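You operate a simulated robot arm through the tools that you are given. There is no shell and no other tool. Be economical: measure what you need, move in short steps, check, and stop when the job is done.

The job below is to be done with a simulated robot arm. You get a single attempt, and the scene is never put back.

JOB
Close the drawer over the open shelves.

Only the result counts: the job must be done as asked and must still hold three seconds after the hand-in. Knocking over, shifting, dropping, spilling or breaking anything else fails it.

ROBOT AND FRAMES
A 7-joint arm with a two-finger parallel gripper, fixed in place. Base frame: the origin is at the foot of the arm, x ahead of it, y to its left, z up. Readings come in mm, degrees, newtons and seconds.
With the tool pointing down near the work surface it reaches from about 120 to 620 mm from the base axis. Its first joint turns from -66.0 to 66.0 degrees. Payload 2.4 kg.
The tool frame sits at the grasp point between the pads (the TCP): z along the fingers, y along the line on which they close. The tips reach 30 mm beyond it. The gripper opens to 94 mm. The fingers are 28 mm wide and 10 mm thick; the gripper's body (50 by 96 mm) begins 55 mm behind the TCP.
Orientation is that of the tool frame in the base frame, as [roll, pitch, yaw] about the fixed x, y, z axes, in that order (R = Rz(yaw) Ry(pitch) Rx(roll)). With the fingers straight down and closing along the base's y, the tool's x points along the base's -x, its y along +y and its z along -z.

CONTROLS
- The arm moves only by the tool servo_tool. Its argument "targets" is a list of rows, each an object of numbers (a shift or turn left out is 0, a gripper value left out holds the last): "x", "y", "z": the shift along the tool's x, y, z in mm; "wx", "wy", "wz": the turn, a rotation vector about the tool's x, y, z in degrees. In form: [{"x": .., "y": .., "z": .., "wx": .., "wy": .., "wz": ..}, ...]. A call has 1 to 10 rows; each row shifts and turns the commanded pose from where the row before left it, along the tool's axes as they then stand. "grip" is the finger opening in mm, from 0 to 94, set as the call begins (left out, the last holds). Each row takes 0.2 s and may step no farther than 50 mm and 8.6 degrees from the row before; otherwise, or with a gripper value out of range, the whole call is refused. Where a pose cannot be reached the arm comes as near as it can. A force on the tool above 40 N (or 10 N above the force at the start of the call, whichever is more), or a blocked arm, ends the call early, and 0.2 s more pass. Each finger travels about 153 mm/s and halts on what it meets, pressing with about 26 N; the grip force reading is that of the motor and also rises with nothing between the fingers. The clock runs only during rows and for 0.2 s after the last one: add rows that do not move to give the fingers time. It gives the time, the measured TCP pose, the force on the tool (base axes), the opening and the grip force at its end, in the units of the frame above (readings bear some noise), and new pictures: "pictures" is both (left out), scene, wrist or none.
- Cameras (640 x 400 px; columns grow to the right, rows downward): "scene" is fixed at [16.1, 470.8, 1423.8]; the picture's right is [-0.89, -0.45, 0.00], its down [-0.34, 0.67, -0.66] and it looks along [0.30, -0.59, -0.75] (base axes); focal length 357 px, centre (320, 200). "wrist" rides on the gripper at [76, 14, -102] in the tool frame; the picture's right is [-0.18, 0.98, 0.00], its down [-0.75, -0.14, -0.64] and it looks along [-0.63, -0.12, 0.77] (tool axes); focal length 243 px, centre (320, 200). There is no depth. A picture from a camera that has moved, and an enlarged one, comes with that camera's place and axes in the base frame and with its lens.
- inspect(camera, box): a new picture of the part [left, top, right, bottom] of that camera's present view, enlarged. It takes no simulated time.
- job_done(): hands the job in; it is judged then, once.

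Work in short steps. Places have to be worked out from the pictures, the camera data and where the tool is seen: move nearer, look again, correct. Check each grasp and each placing, and mend what went wrong. You have 90 turns and 170 pictures in all, those below and enlarged ones among them. Open the gripper and draw the arm clear of the work before you hand the job in, unless the task says otherwise; then end with one line.

The tools are called after ">>>" as name(argument=value, ...) on one line, values as JSON. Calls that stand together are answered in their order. servo_tool: Moves the arm, as the interface text tells. Its arguments: {"type":"object","properties":{"targets":{"type":"array"},"grip":{"type":"number"},"pictures":{"type":"string","enum":["both","scene","wrist","none"]}},"required":["targets"]} The other tools are called the same way: inspect (camera, box) takes an enlarged picture of a part of a camera's view; job_done () hands the job in.

At the start:

```text
clock: 0.0
position: [369.8, 125.5, 804.7]
tcp_rot: [180.0, 0.0, 180.0]
ft_force: [-0.8, 0.1, -0.2]
grip_width: 93.7
grip_force: 0.1
```

scene: 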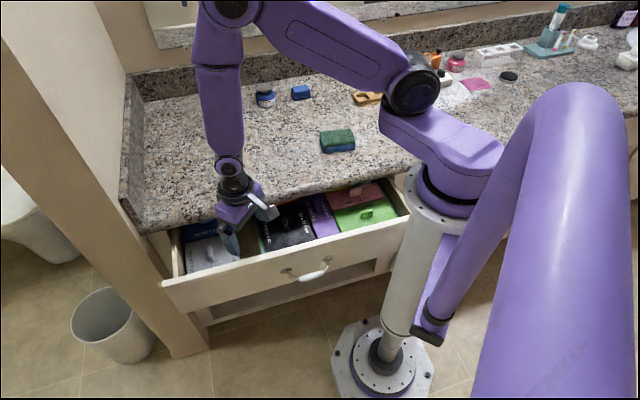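
wrist: 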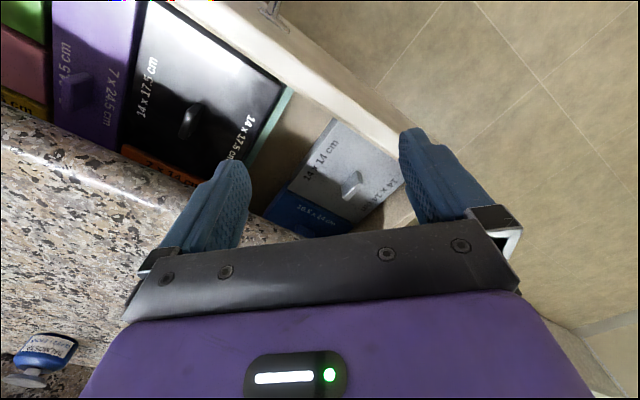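

The drawer opens along about (-0.7, 0.7), and its front is roughly 150 mm out from the counter edge. I'll close the fingers, turn the tool 45° to line up with the drawer front, and back out in front of it.

>>> servo_tool(targets=[{"wz": 7.5, "x": 10}, {"wz": 7.5, "x": 10}, {"wz": 7.5, "x": 10}, {"wz": 7.5, "x": 10}, {"wz": 7.5, "x": 10, "y": -20}, {"wz": 7.5, "x": 10, "y": -20}, {"y": -30}, {"y": -30}, {"y": -20}], grip=0)

```text
clock: 2.0
position: [237.0, 58.8, 804.3]
tcp_rot: [-179.9, 0.0, 135.0]
ft_force: [1.1, 0.0, -0.2]
grip_width: 0.0
grip_force: 26.6
out of reach, approached as far as the arm can: row 8
camera wrist: at [193.8, 121.6, 908.5], right [0.83, 0.56, 0.0], down [0.43, -0.63, 0.64], along [0.36, -0.53, -0.77], focal length 243 px, centre (320, 200)
```

scene: 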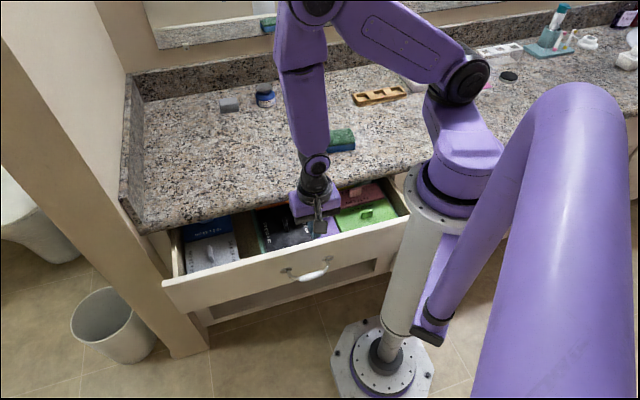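
wrist: 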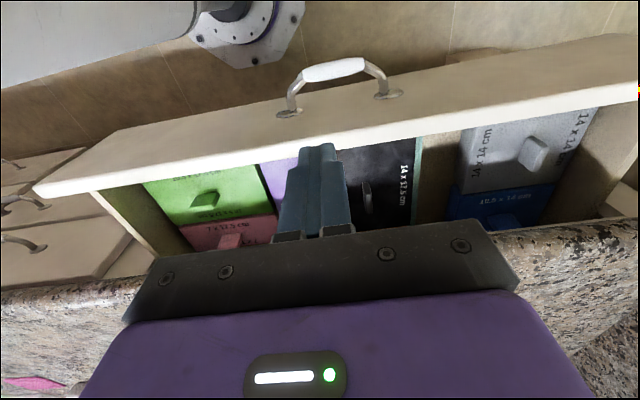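

Triangulating from both cameras puts the handle at about (234, 84, 645), higher than I first assumed. I'll take enlarged views to measure the rim and counter edge accurately.

>>> inspect(camera="scene", box=[140, 150, 440, 338])

>>> inspect(camera="wrist", box=[0, 20, 640, 300])

```text
2.13 times, centred on (290, 244) of scene
camera zoom: at [16.1, 470.8, 1423.8], right [-0.89, -0.45, 0.0], down [-0.34, 0.67, -0.66], along [0.3, -0.59, -0.75], focal length 759 px, centre (384, 106)
```

zoom: 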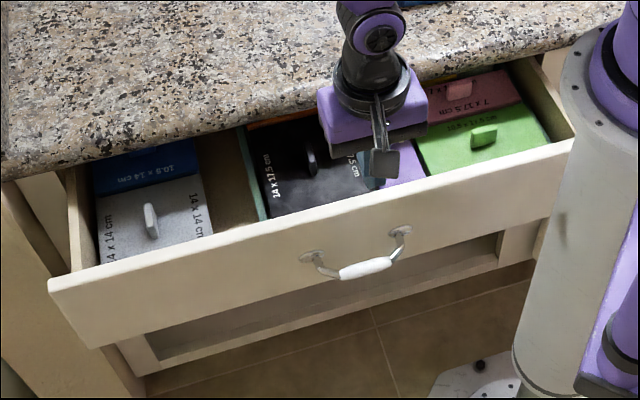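

```text
1.00 times, centred on (320, 160) of wrist
camera zoom: at [193.8, 121.6, 908.5], right [0.83, 0.56, 0.0], down [0.43, -0.63, 0.64], along [0.36, -0.53, -0.77], focal length 243 px, centre (320, 240)
```

zoom: 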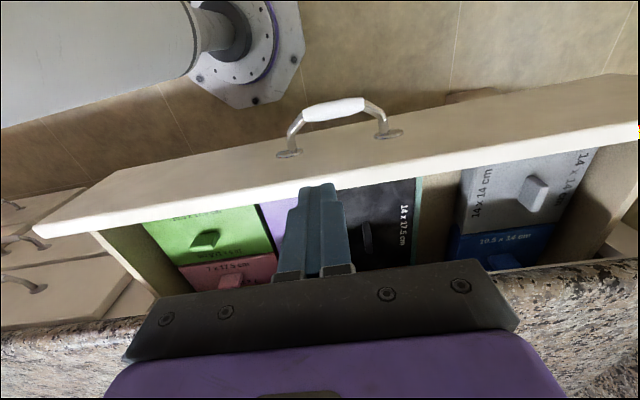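

The estimates now agree. The front face is at n≈-145 along (-0.7, 0.7), the rim is at z≈720, the handle is at z≈640, and the drawer centre is at t≈250. I'll back away from the face, slide along it a little, and tilt the fingertips about 35° towards it.

>>> servo_tool(targets=[{"y": 40, "x": 20}, {"y": 40, "x": 40}, {"x": 20}, {"wy": -7}, {"wy": -7}, {"wy": -7}, {"wy": -7}, {"wy": -7}])

```text
refused: row 2 steps farther than a row can; nothing moved
```

One step was too long, so I'll split it.

>>> servo_tool(targets=[{"y": 40, "x": 20}, {"y": 40, "x": 20}, {"x": 40}, {"wy": -7}, {"wy": -7}, {"wy": -7}, {"wy": -7}, {"wy": -7}])

```text
clock: 3.8
position: [237.8, 171.5, 804.5]
tcp_rot: [-179.9, 35.2, 135.2]
ft_force: [0.3, -1.0, -0.9]
grip_width: 0.0
grip_force: 26.0
camera wrist: at [163.1, 267.5, 846.2], right [0.8, 0.59, 0.11], down [0.07, -0.27, 0.96], along [0.59, -0.76, -0.26], focal length 243 px, centre (320, 200)
```

scene: 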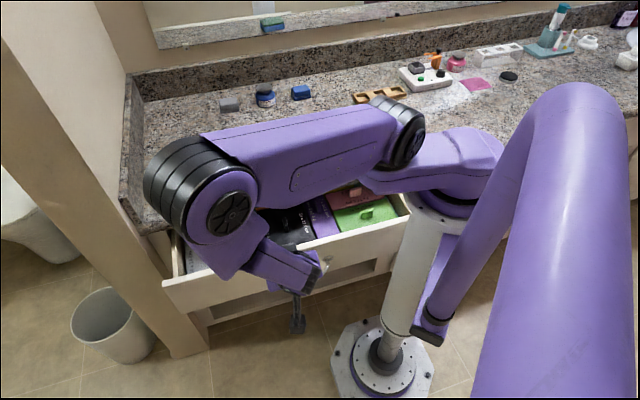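
wrist: 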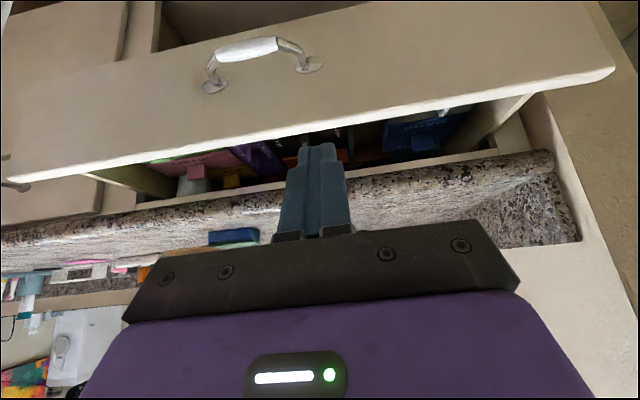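

The tool is tilted and clear in front of the face, at n=-47 and t=289. I'll lower it 90 mm straight down so the tips end at z≈690, above the handle and below the rim.

>>> servo_tool(targets=[{"x": 17.2, "z": 24.6}, {"x": 17.2, "z": 24.6}, {"x": 17.2, "z": 24.6}])

```text
clock: 4.6
position: [237.5, 171.3, 714.6]
tcp_rot: [179.9, 35.0, 135.0]
ft_force: [-0.6, -0.4, -0.1]
grip_width: 0.0
grip_force: 25.8
camera wrist: at [162.9, 267.4, 756.1], right [0.8, 0.59, 0.11], down [0.08, -0.28, 0.96], along [0.59, -0.76, -0.27], focal length 243 px, centre (320, 200)
```

scene: 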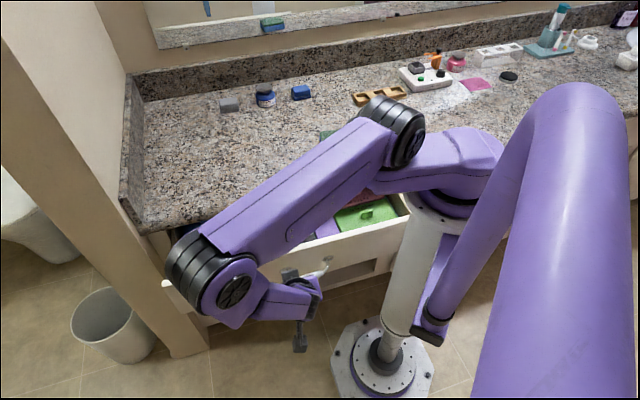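
wrist: 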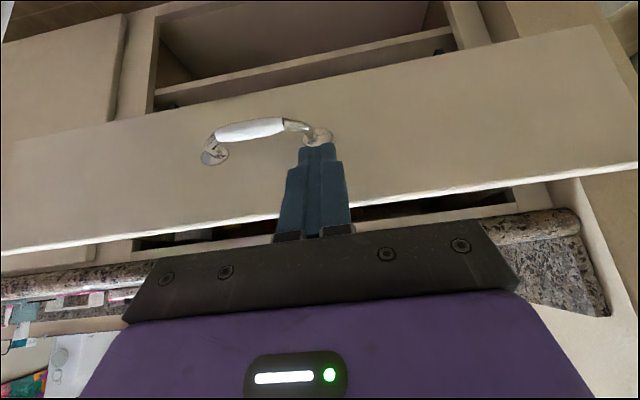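

The TCP is at z=715 and the tips will meet the face just above the right handle bracket. I'll move toward the face horizontally, in small steps near contact.

>>> servo_tool(targets=[{"x": -16.4, "z": 11.5}, {"x": -16.4, "z": 11.5}, {"x": -8.2, "z": 5.7}, {"x": -8.2, "z": 5.7}])

>>> inspect(camera="scene", box=[140, 150, 440, 338])

```text
clock: 5.6
position: [282.0, 129.3, 714.2]
tcp_rot: [180.0, 35.0, 135.0]
ft_force: [0.7, -0.2, -0.5]
grip_width: 0.0
grip_force: 25.8
camera wrist: at [206.8, 225.3, 755.2], right [0.8, 0.59, 0.11], down [0.08, -0.28, 0.96], along [0.59, -0.76, -0.27], focal length 243 px, centre (320, 200)
```

scene: 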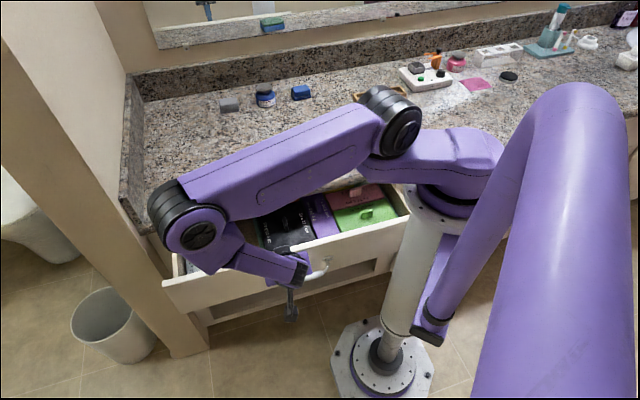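
wrist: 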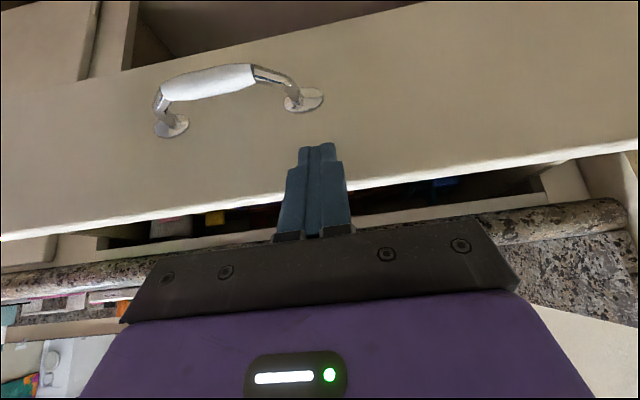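

```text
2.13 times, centred on (290, 244) of scene
camera zoom: at [16.1, 470.8, 1423.8], right [-0.89, -0.45, 0.0], down [-0.34, 0.67, -0.66], along [0.3, -0.59, -0.75], focal length 759 px, centre (384, 106)
```

zoom: 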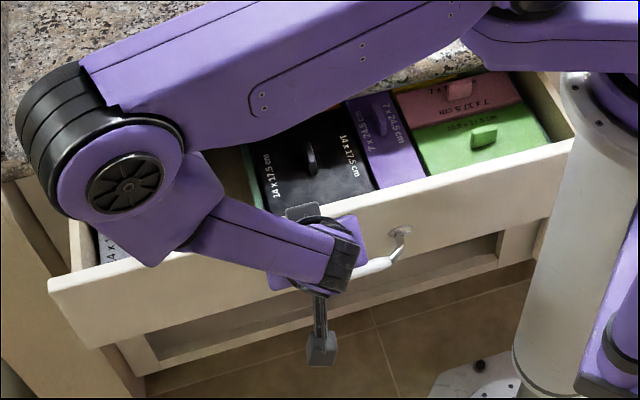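

The rim appears to be at z≈704, only about 14 mm above the tips. I'll lower 20 mm for a safe margin, then inch into contact.

>>> servo_tool(targets=[{"x": 11.5, "z": 16.4}, {"x": -4.1, "z": 2.9}, {"x": -4.1, "z": 2.9}, {"x": -4.1, "z": 2.9}, {"x": -4.1, "z": 2.9}, {"x": -4.1, "z": 2.9}, {"x": -4.1, "z": 2.9}])

```text
clock: 7.2
position: [302.1, 108.6, 694.6]
tcp_rot: [-179.9, 34.9, 134.9]
ft_force: [-0.8, 0.6, 0.8]
grip_width: 0.0
grip_force: 26.1
camera wrist: at [227.3, 204.0, 736.0], right [0.8, 0.59, 0.11], down [0.08, -0.28, 0.96], along [0.59, -0.76, -0.27], focal length 243 px, centre (320, 200)
```

scene: 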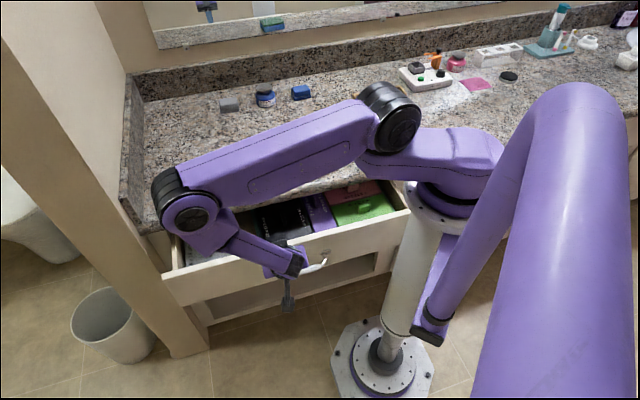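
wrist: 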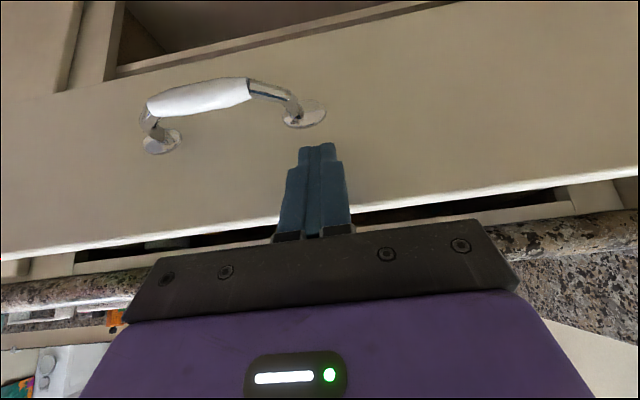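

There is no contact force yet with the tips at n≈-154. I'll keep inching forward.

>>> servo_tool(targets=[{"x": -4.1, "z": 2.9}, {"x": -4.1, "z": 2.9}, {"x": -4.1, "z": 2.9}, {"x": -4.1, "z": 2.9}, {"x": -4.1, "z": 2.9}, {"x": -4.1, "z": 2.9}])

```text
clock: 8.6
position: [323.1, 85.4, 694.3]
tcp_rot: [180.0, 35.0, 135.1]
ft_force: [1.5, 0.2, 0.3]
grip_width: 0.0
grip_force: 25.8
camera wrist: at [248.6, 181.9, 736.1], right [0.8, 0.59, 0.11], down [0.08, -0.28, 0.96], along [0.59, -0.76, -0.27], focal length 243 px, centre (320, 200)
```

scene: 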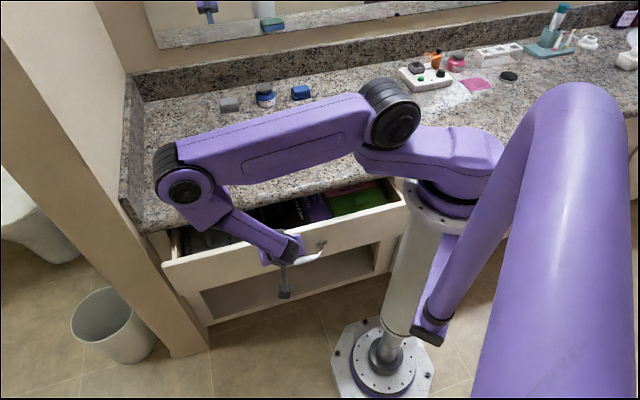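
wrist: 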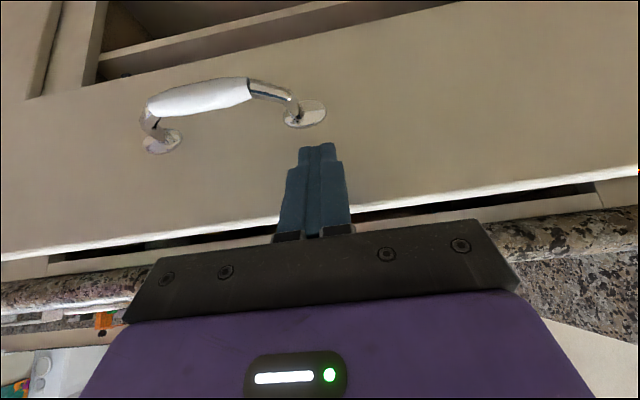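

The handle stays fixed in the wrist view while the drawer recedes in the scene view, so the drawer is closing with almost no resistance. I'll continue.

>>> servo_tool(targets=[{"x": -4.1, "z": 2.9}, {"x": -4.1, "z": 2.9}, {"x": -4.1, "z": 2.9}, {"x": -4.1, "z": 2.9}, {"x": -4.1, "z": 2.9}, {"x": -4.1, "z": 2.9}, {"x": -4.1, "z": 2.9}, {"x": -4.1, "z": 2.9}])

```text
clock: 10.4
position: [351.7, 58.0, 693.9]
tcp_rot: [179.9, 35.0, 135.0]
ft_force: [-1.7, 1.3, 0.9]
grip_width: 0.2
grip_force: 25.9
camera wrist: at [277.1, 153.9, 735.4], right [0.8, 0.59, 0.11], down [0.08, -0.28, 0.96], along [0.59, -0.76, -0.27], focal length 243 px, centre (320, 200)
```

scene: 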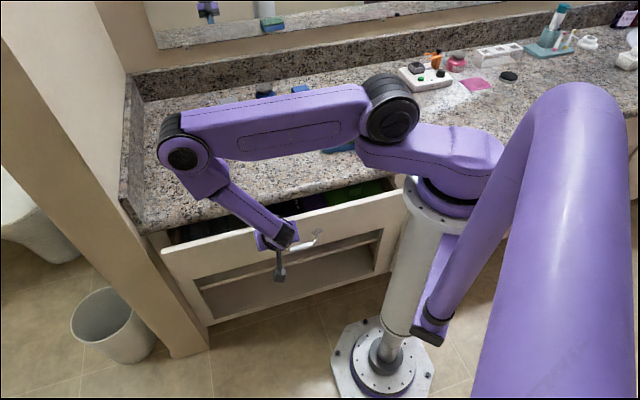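
wrist: 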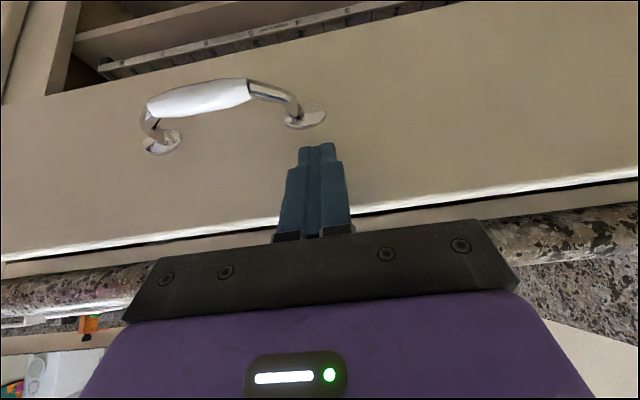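

It is still closing smoothly, so I'll keep pushing.

>>> servo_tool(targets=[{"x": -4.1, "z": 2.9}, {"x": -4.1, "z": 2.9}, {"x": -4.1, "z": 2.9}, {"x": -4.1, "z": 2.9}, {"x": -4.1, "z": 2.9}, {"x": -4.1, "z": 2.9}, {"x": -4.1, "z": 2.9}, {"x": -4.1, "z": 2.9}])

```text
clock: 12.2
position: [381.2, 29.9, 693.3]
tcp_rot: [179.9, 35.1, 135.0]
ft_force: [0.0, -0.3, -0.3]
grip_width: 0.2
grip_force: 25.9
camera wrist: at [306.3, 126.2, 735.3], right [0.8, 0.59, 0.11], down [0.08, -0.28, 0.96], along [0.59, -0.76, -0.27], focal length 243 px, centre (320, 200)
```

scene: 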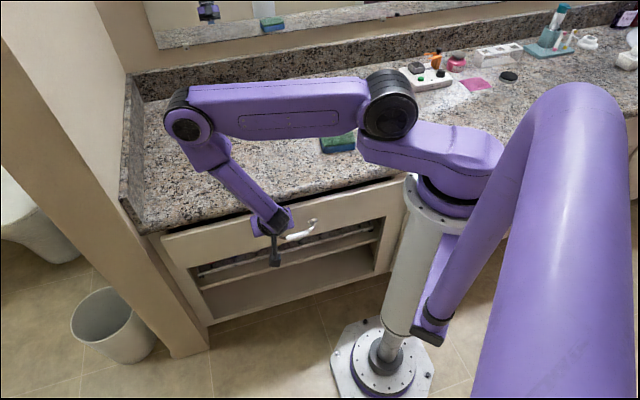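
wrist: 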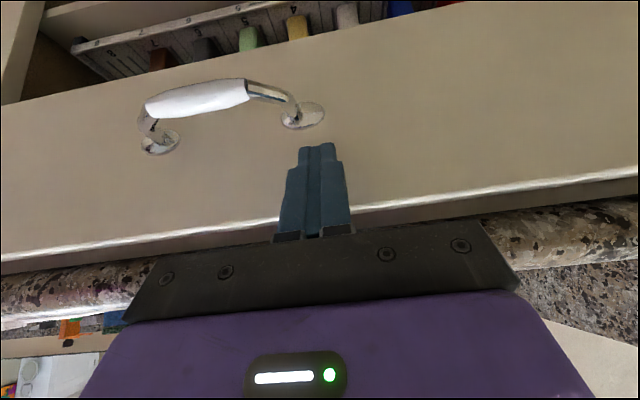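

The drawer is nearly shut. I'll continue in smaller steps until it meets its stop.

>>> servo_tool(targets=[{"x": -2.5, "z": 1.7}, {"x": -2.5, "z": 1.7}, {"x": -2.5, "z": 1.7}, {"x": -2.5, "z": 1.7}, {"x": -2.5, "z": 1.7}, {"x": -2.5, "z": 1.7}, {"x": -2.5, "z": 1.7}])

```text
clock: 13.8
position: [395.9, 15.9, 694.9]
tcp_rot: [180.0, 35.0, 134.9]
ft_force: [-0.3, -0.2, 0.4]
grip_width: 0.0
grip_force: 26.1
camera wrist: at [320.9, 110.9, 735.7], right [0.8, 0.59, 0.11], down [0.08, -0.28, 0.96], along [0.59, -0.76, -0.27], focal length 243 px, centre (320, 200)
```

scene: 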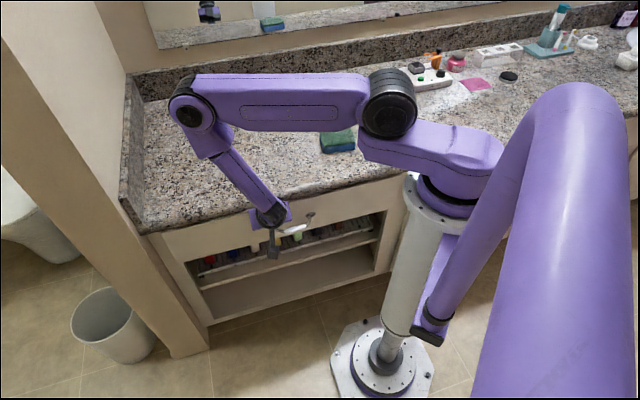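
wrist: 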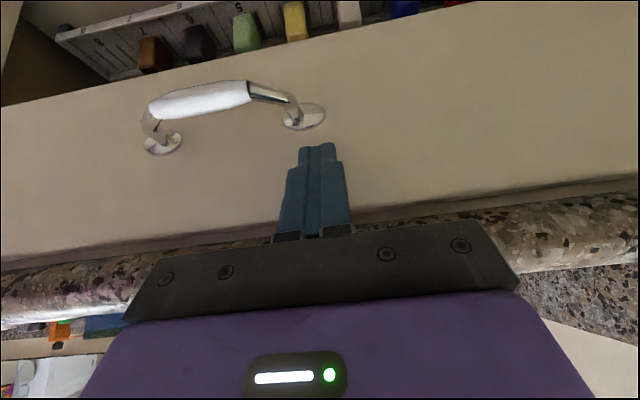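

There is still no stop force, so I'll keep going in small steps and watch the force reading.

>>> servo_tool(targets=[{"x": -2.5, "z": 1.7}, {"x": -2.5, "z": 1.7}, {"x": -2.5, "z": 1.7}, {"x": -2.5, "z": 1.7}, {"x": -2.5, "z": 1.7}])

>>> inspect(camera="scene", box=[140, 150, 440, 338])

```text
clock: 14.5
position: [398.1, 13.7, 693.8]
tcp_rot: [-179.5, 34.4, 135.9]
ft_force: [-3.4, 2.4, 0.9]
grip_width: 0.0
grip_force: 26.3
stopped in row 3: the force on the tool passed its limit (the readings are from after the stop); the commanded pose is now the measured one
camera wrist: at [321.8, 108.5, 735.9], right [0.8, 0.6, 0.1], down [0.09, -0.28, 0.96], along [0.6, -0.75, -0.27], focal length 243 px, centre (320, 200)
```

scene: 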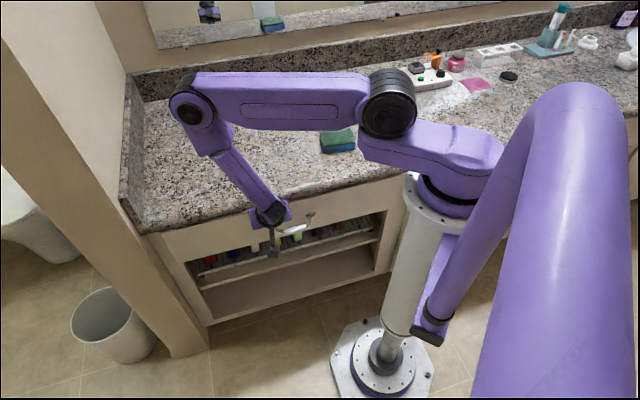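
wrist: 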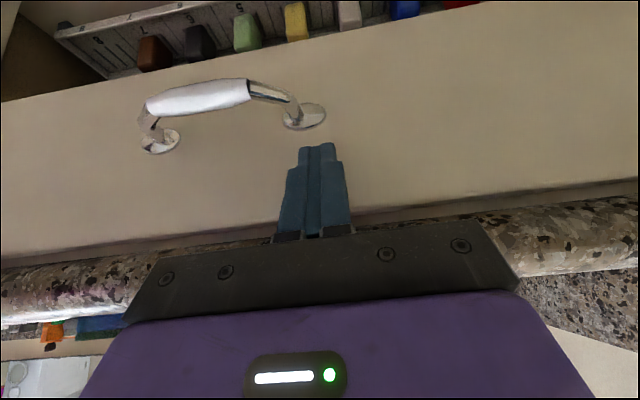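

```text
2.13 times, centred on (290, 244) of scene
camera zoom: at [16.1, 470.8, 1423.8], right [-0.89, -0.45, 0.0], down [-0.34, 0.67, -0.66], along [0.3, -0.59, -0.75], focal length 759 px, centre (384, 106)
```

zoom: 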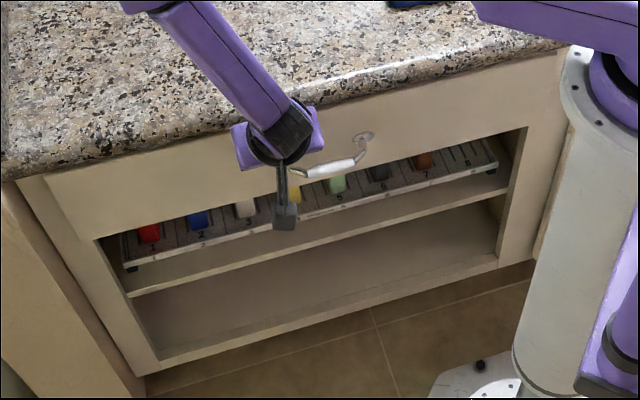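

The push met a firm stop. I'll back off about 80 mm and check whether the front is flush or the gripper hit the counter edge.

>>> servo_tool(targets=[{"x": 12.3, "z": -8.6}, {"x": 16.4, "z": -11.5}, {"x": 16.4, "z": -11.5}, {"x": 20.5, "z": -14.3}])

>>> inspect(camera="scene", box=[140, 200, 260, 275])

>>> inspect(camera="scene", box=[310, 160, 430, 235])

```text
clock: 15.5
position: [339.0, 70.3, 693.8]
tcp_rot: [-179.5, 34.5, 135.9]
ft_force: [0.3, 0.6, -0.5]
grip_width: 0.0
grip_force: 26.4
camera wrist: at [263.6, 165.5, 736.2], right [0.8, 0.6, 0.1], down [0.09, -0.28, 0.96], along [0.6, -0.75, -0.27], focal length 243 px, centre (320, 200)
```

scene: 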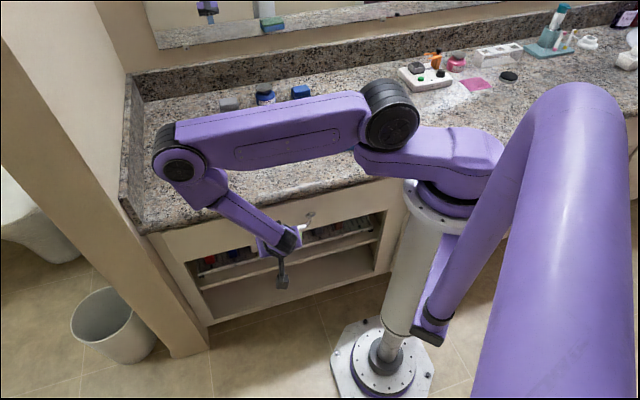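
wrist: 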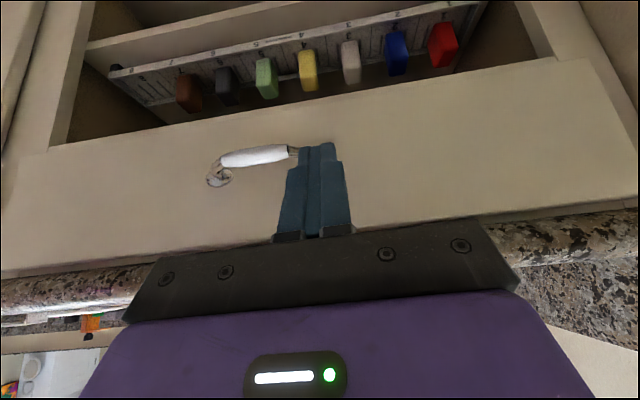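

```text
5.33 times, centred on (200, 238) of scene
camera zoom: at [16.1, 470.8, 1423.8], right [-0.89, -0.45, 0.0], down [-0.34, 0.67, -0.66], along [0.3, -0.59, -0.75], focal length 1903 px, centre (960, 0)
```

zoom: 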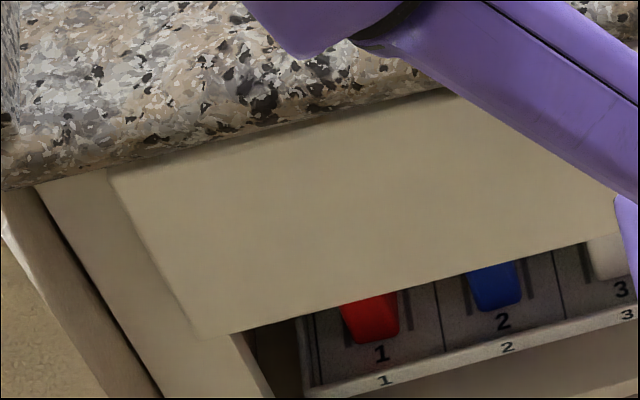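

```text
5.33 times, centred on (370, 198) of scene
camera zoom: at [16.1, 470.8, 1423.8], right [-0.89, -0.45, 0.0], down [-0.34, 0.67, -0.66], along [0.3, -0.59, -0.75], focal length 1903 px, centre (53, 213)
```

zoom: 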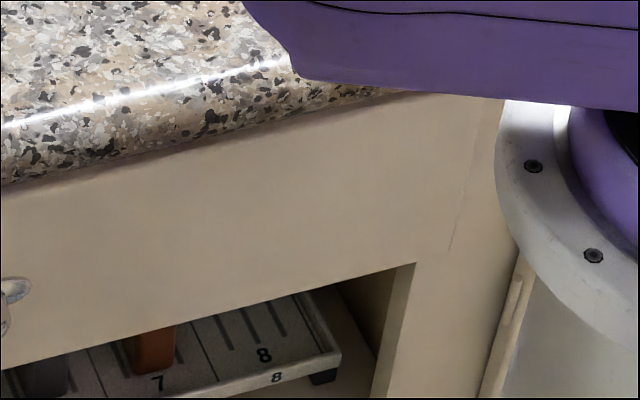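

The front looks seated against the frame. I'll check for a gap at both ends from the wrist camera.

>>> inspect(camera="wrist", box=[480, 40, 640, 240])

>>> inspect(camera="wrist", box=[0, 120, 200, 320])

```text
2.00 times, centred on (560, 140) of wrist
camera zoom: at [263.6, 165.5, 736.2], right [0.8, 0.6, 0.1], down [0.09, -0.28, 0.96], along [0.6, -0.75, -0.27], focal length 485 px, centre (-160, 320)
```

zoom: 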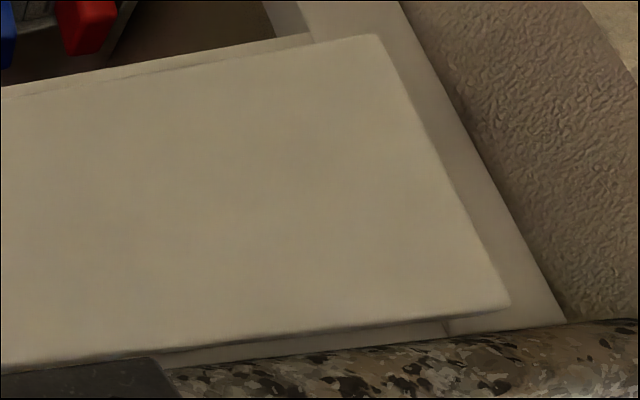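

```text
2.00 times, centred on (100, 220) of wrist
camera zoom: at [263.6, 165.5, 736.2], right [0.8, 0.6, 0.1], down [0.09, -0.28, 0.96], along [0.6, -0.75, -0.27], focal length 485 px, centre (760, 160)
```

zoom: 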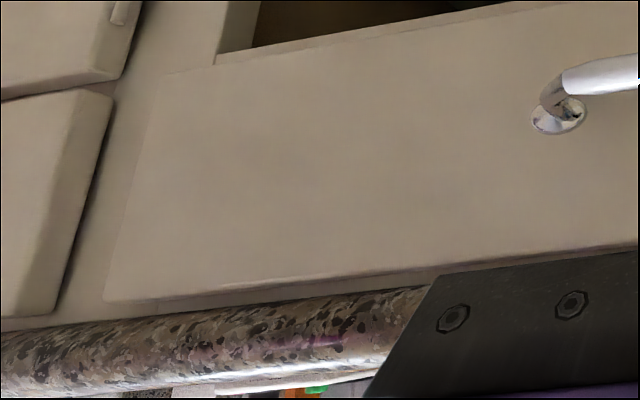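

The front overlays the frame. The stop could have been the gripper body touching the counter lip instead of the drawer's end. I'll tilt 20° more so the body has clear room, then push again to be sure.

>>> servo_tool(targets=[{"wy": -7}, {"wy": -7}, {"wy": -6.5}, {"x": -11.5, "z": 16.4}, {"x": -11.5, "z": 16.4}, {"x": -11.5, "z": 16.4}])

>>> inspect(camera="scene", box=[180, 170, 340, 270])

```text
clock: 16.9
position: [383.5, 27.2, 693.5]
tcp_rot: [-179.3, 55.0, 136.1]
ft_force: [0.0, 0.0, -0.1]
grip_width: 0.0
grip_force: 25.4
camera wrist: at [304.0, 126.3, 692.1], right [0.76, 0.63, 0.14], down [-0.16, -0.03, 0.99], along [0.63, -0.78, 0.08], focal length 243 px, centre (320, 200)
```

scene: 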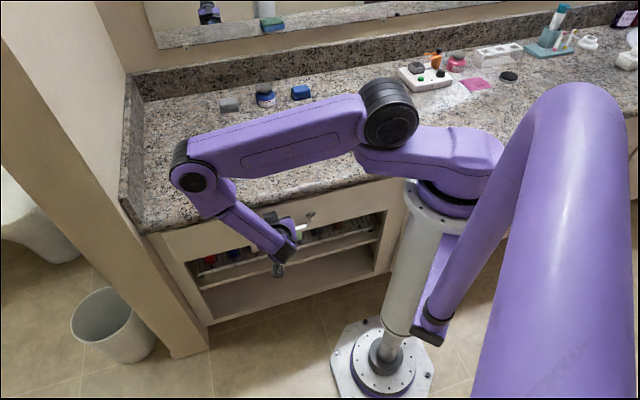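
wrist: 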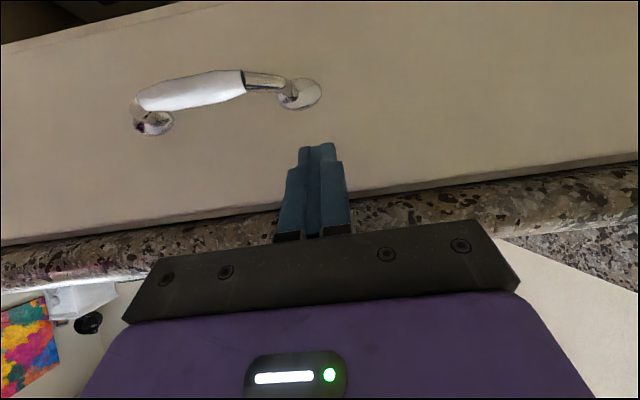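

```text
4.00 times, centred on (260, 220) of scene
camera zoom: at [16.1, 470.8, 1423.8], right [-0.89, -0.45, 0.0], down [-0.34, 0.67, -0.66], along [0.3, -0.59, -0.75], focal length 1428 px, centre (560, 120)
```

zoom: 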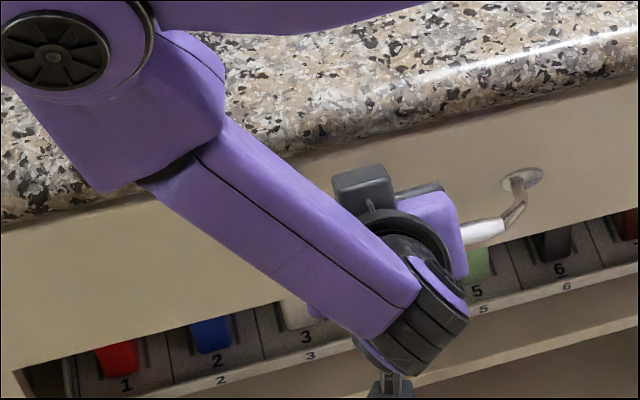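

The gripper body is now clear of the counter lip. I'll push gently to the stop.

>>> servo_tool(targets=[{"x": -2.3, "z": 3.3}, {"x": -2.3, "z": 3.3}, {"x": -1.4, "z": 2.0}, {"x": -1.4, "z": 2.0}, {"x": -1.4, "z": 2.0}, {"x": -1.4, "z": 2.0}, {"x": -1.4, "z": 2.0}, {"x": -1.4, "z": 2.0}])

```text
clock: 18.5
position: [393.8, 15.4, 693.8]
tcp_rot: [-178.7, 54.6, 137.1]
ft_force: [-5.8, 4.3, 2.2]
grip_width: 0.0
grip_force: 26.0
stopped in row 7: the force on the tool passed its limit (the readings are from after the stop); the commanded pose is now the measured one
camera wrist: at [312.5, 114.8, 691.7], right [0.76, 0.64, 0.14], down [-0.15, -0.03, 0.99], along [0.63, -0.77, 0.07], focal length 243 px, centre (320, 200)
```

scene: 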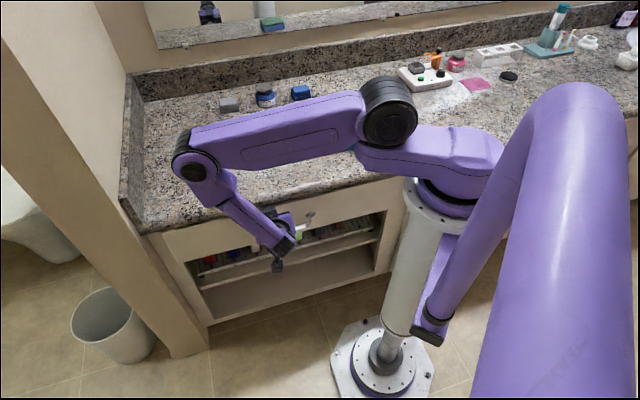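
wrist: 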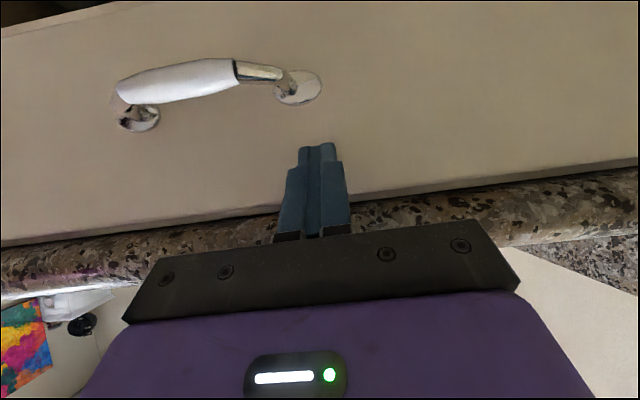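

The tip stopped at the same face position as before with a firm force, so the drawer is at its end stop. I'll back off, raise the arm clear and open the gripper.

>>> servo_tool(targets=[{"x": 11.5, "z": -16.4}, {"x": 23, "z": -32.8}, {"x": 23, "z": -32.8}, {"x": 23, "z": -32.8}])

>>> servo_tool(targets=[{"x": -16.4, "z": -11.5}, {"x": -16.4, "z": -11.5}, {"x": -16.4, "z": -11.5}, {"x": -16.4, "z": -11.5}], grip=90)

>>> inspect(camera="scene", box=[140, 150, 440, 338])

```text
clock: 19.5
position: [294.1, 113.1, 694.3]
tcp_rot: [-178.8, 54.9, 137.1]
ft_force: [0.2, 0.5, -0.5]
grip_width: 0.1
grip_force: 25.2
camera wrist: at [212.5, 212.0, 692.2], right [0.76, 0.63, 0.14], down [-0.15, -0.03, 0.99], along [0.63, -0.77, 0.08], focal length 243 px, centre (320, 200)
```

scene: 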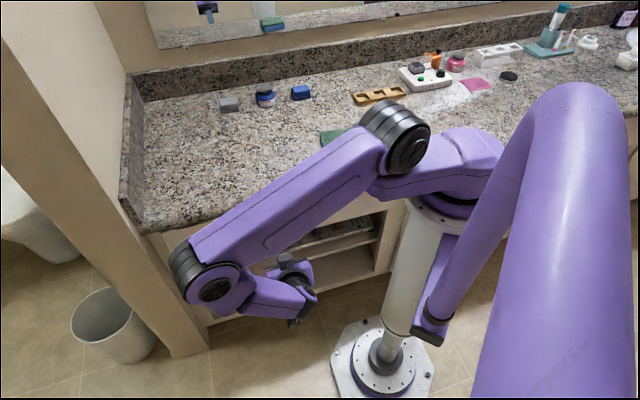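
wrist: 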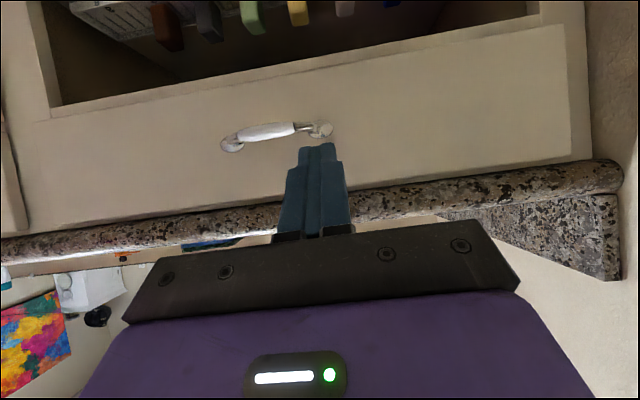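

```text
clock: 20.5
position: [295.7, 113.4, 772.7]
tcp_rot: [-178.7, 54.8, 137.0]
ft_force: [0.0, 0.6, 0.4]
grip_width: 90.1
grip_force: 0.1
camera wrist: at [214.4, 212.6, 772.0], right [0.76, 0.63, 0.14], down [-0.15, -0.03, 0.99], along [0.63, -0.77, 0.07], focal length 243 px, centre (320, 200)
```

scene: 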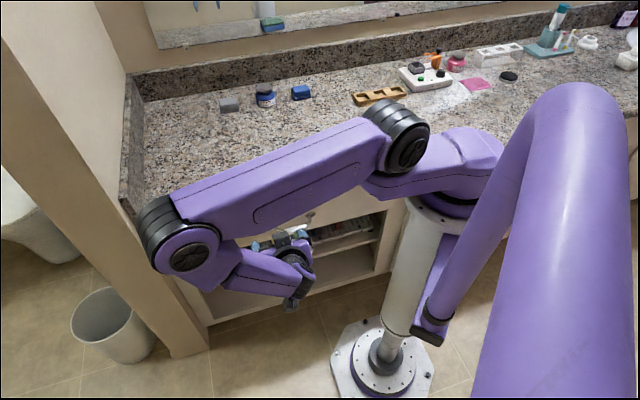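
wrist: 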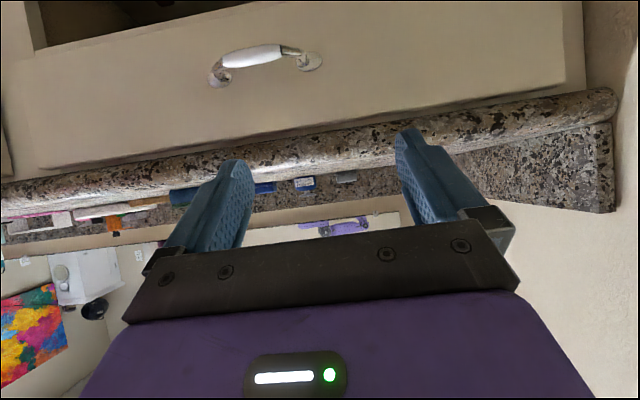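

```text
2.13 times, centred on (290, 244) of scene
camera zoom: at [16.1, 470.8, 1423.8], right [-0.89, -0.45, 0.0], down [-0.34, 0.67, -0.66], along [0.3, -0.59, -0.75], focal length 759 px, centre (384, 106)
```

zoom: 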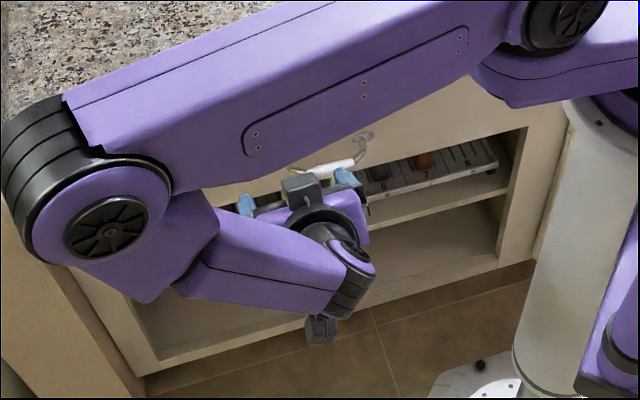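

The drawer stays shut, the counter items look undisturbed, and the arm is clear with the gripper open. I'll hand the job in.

>>> job_done()

```text
The job is handed in.
```

The drawer over the open shelves is closed against its end stop, nothing else looked disturbed, and the arm is clear with the gripper open.
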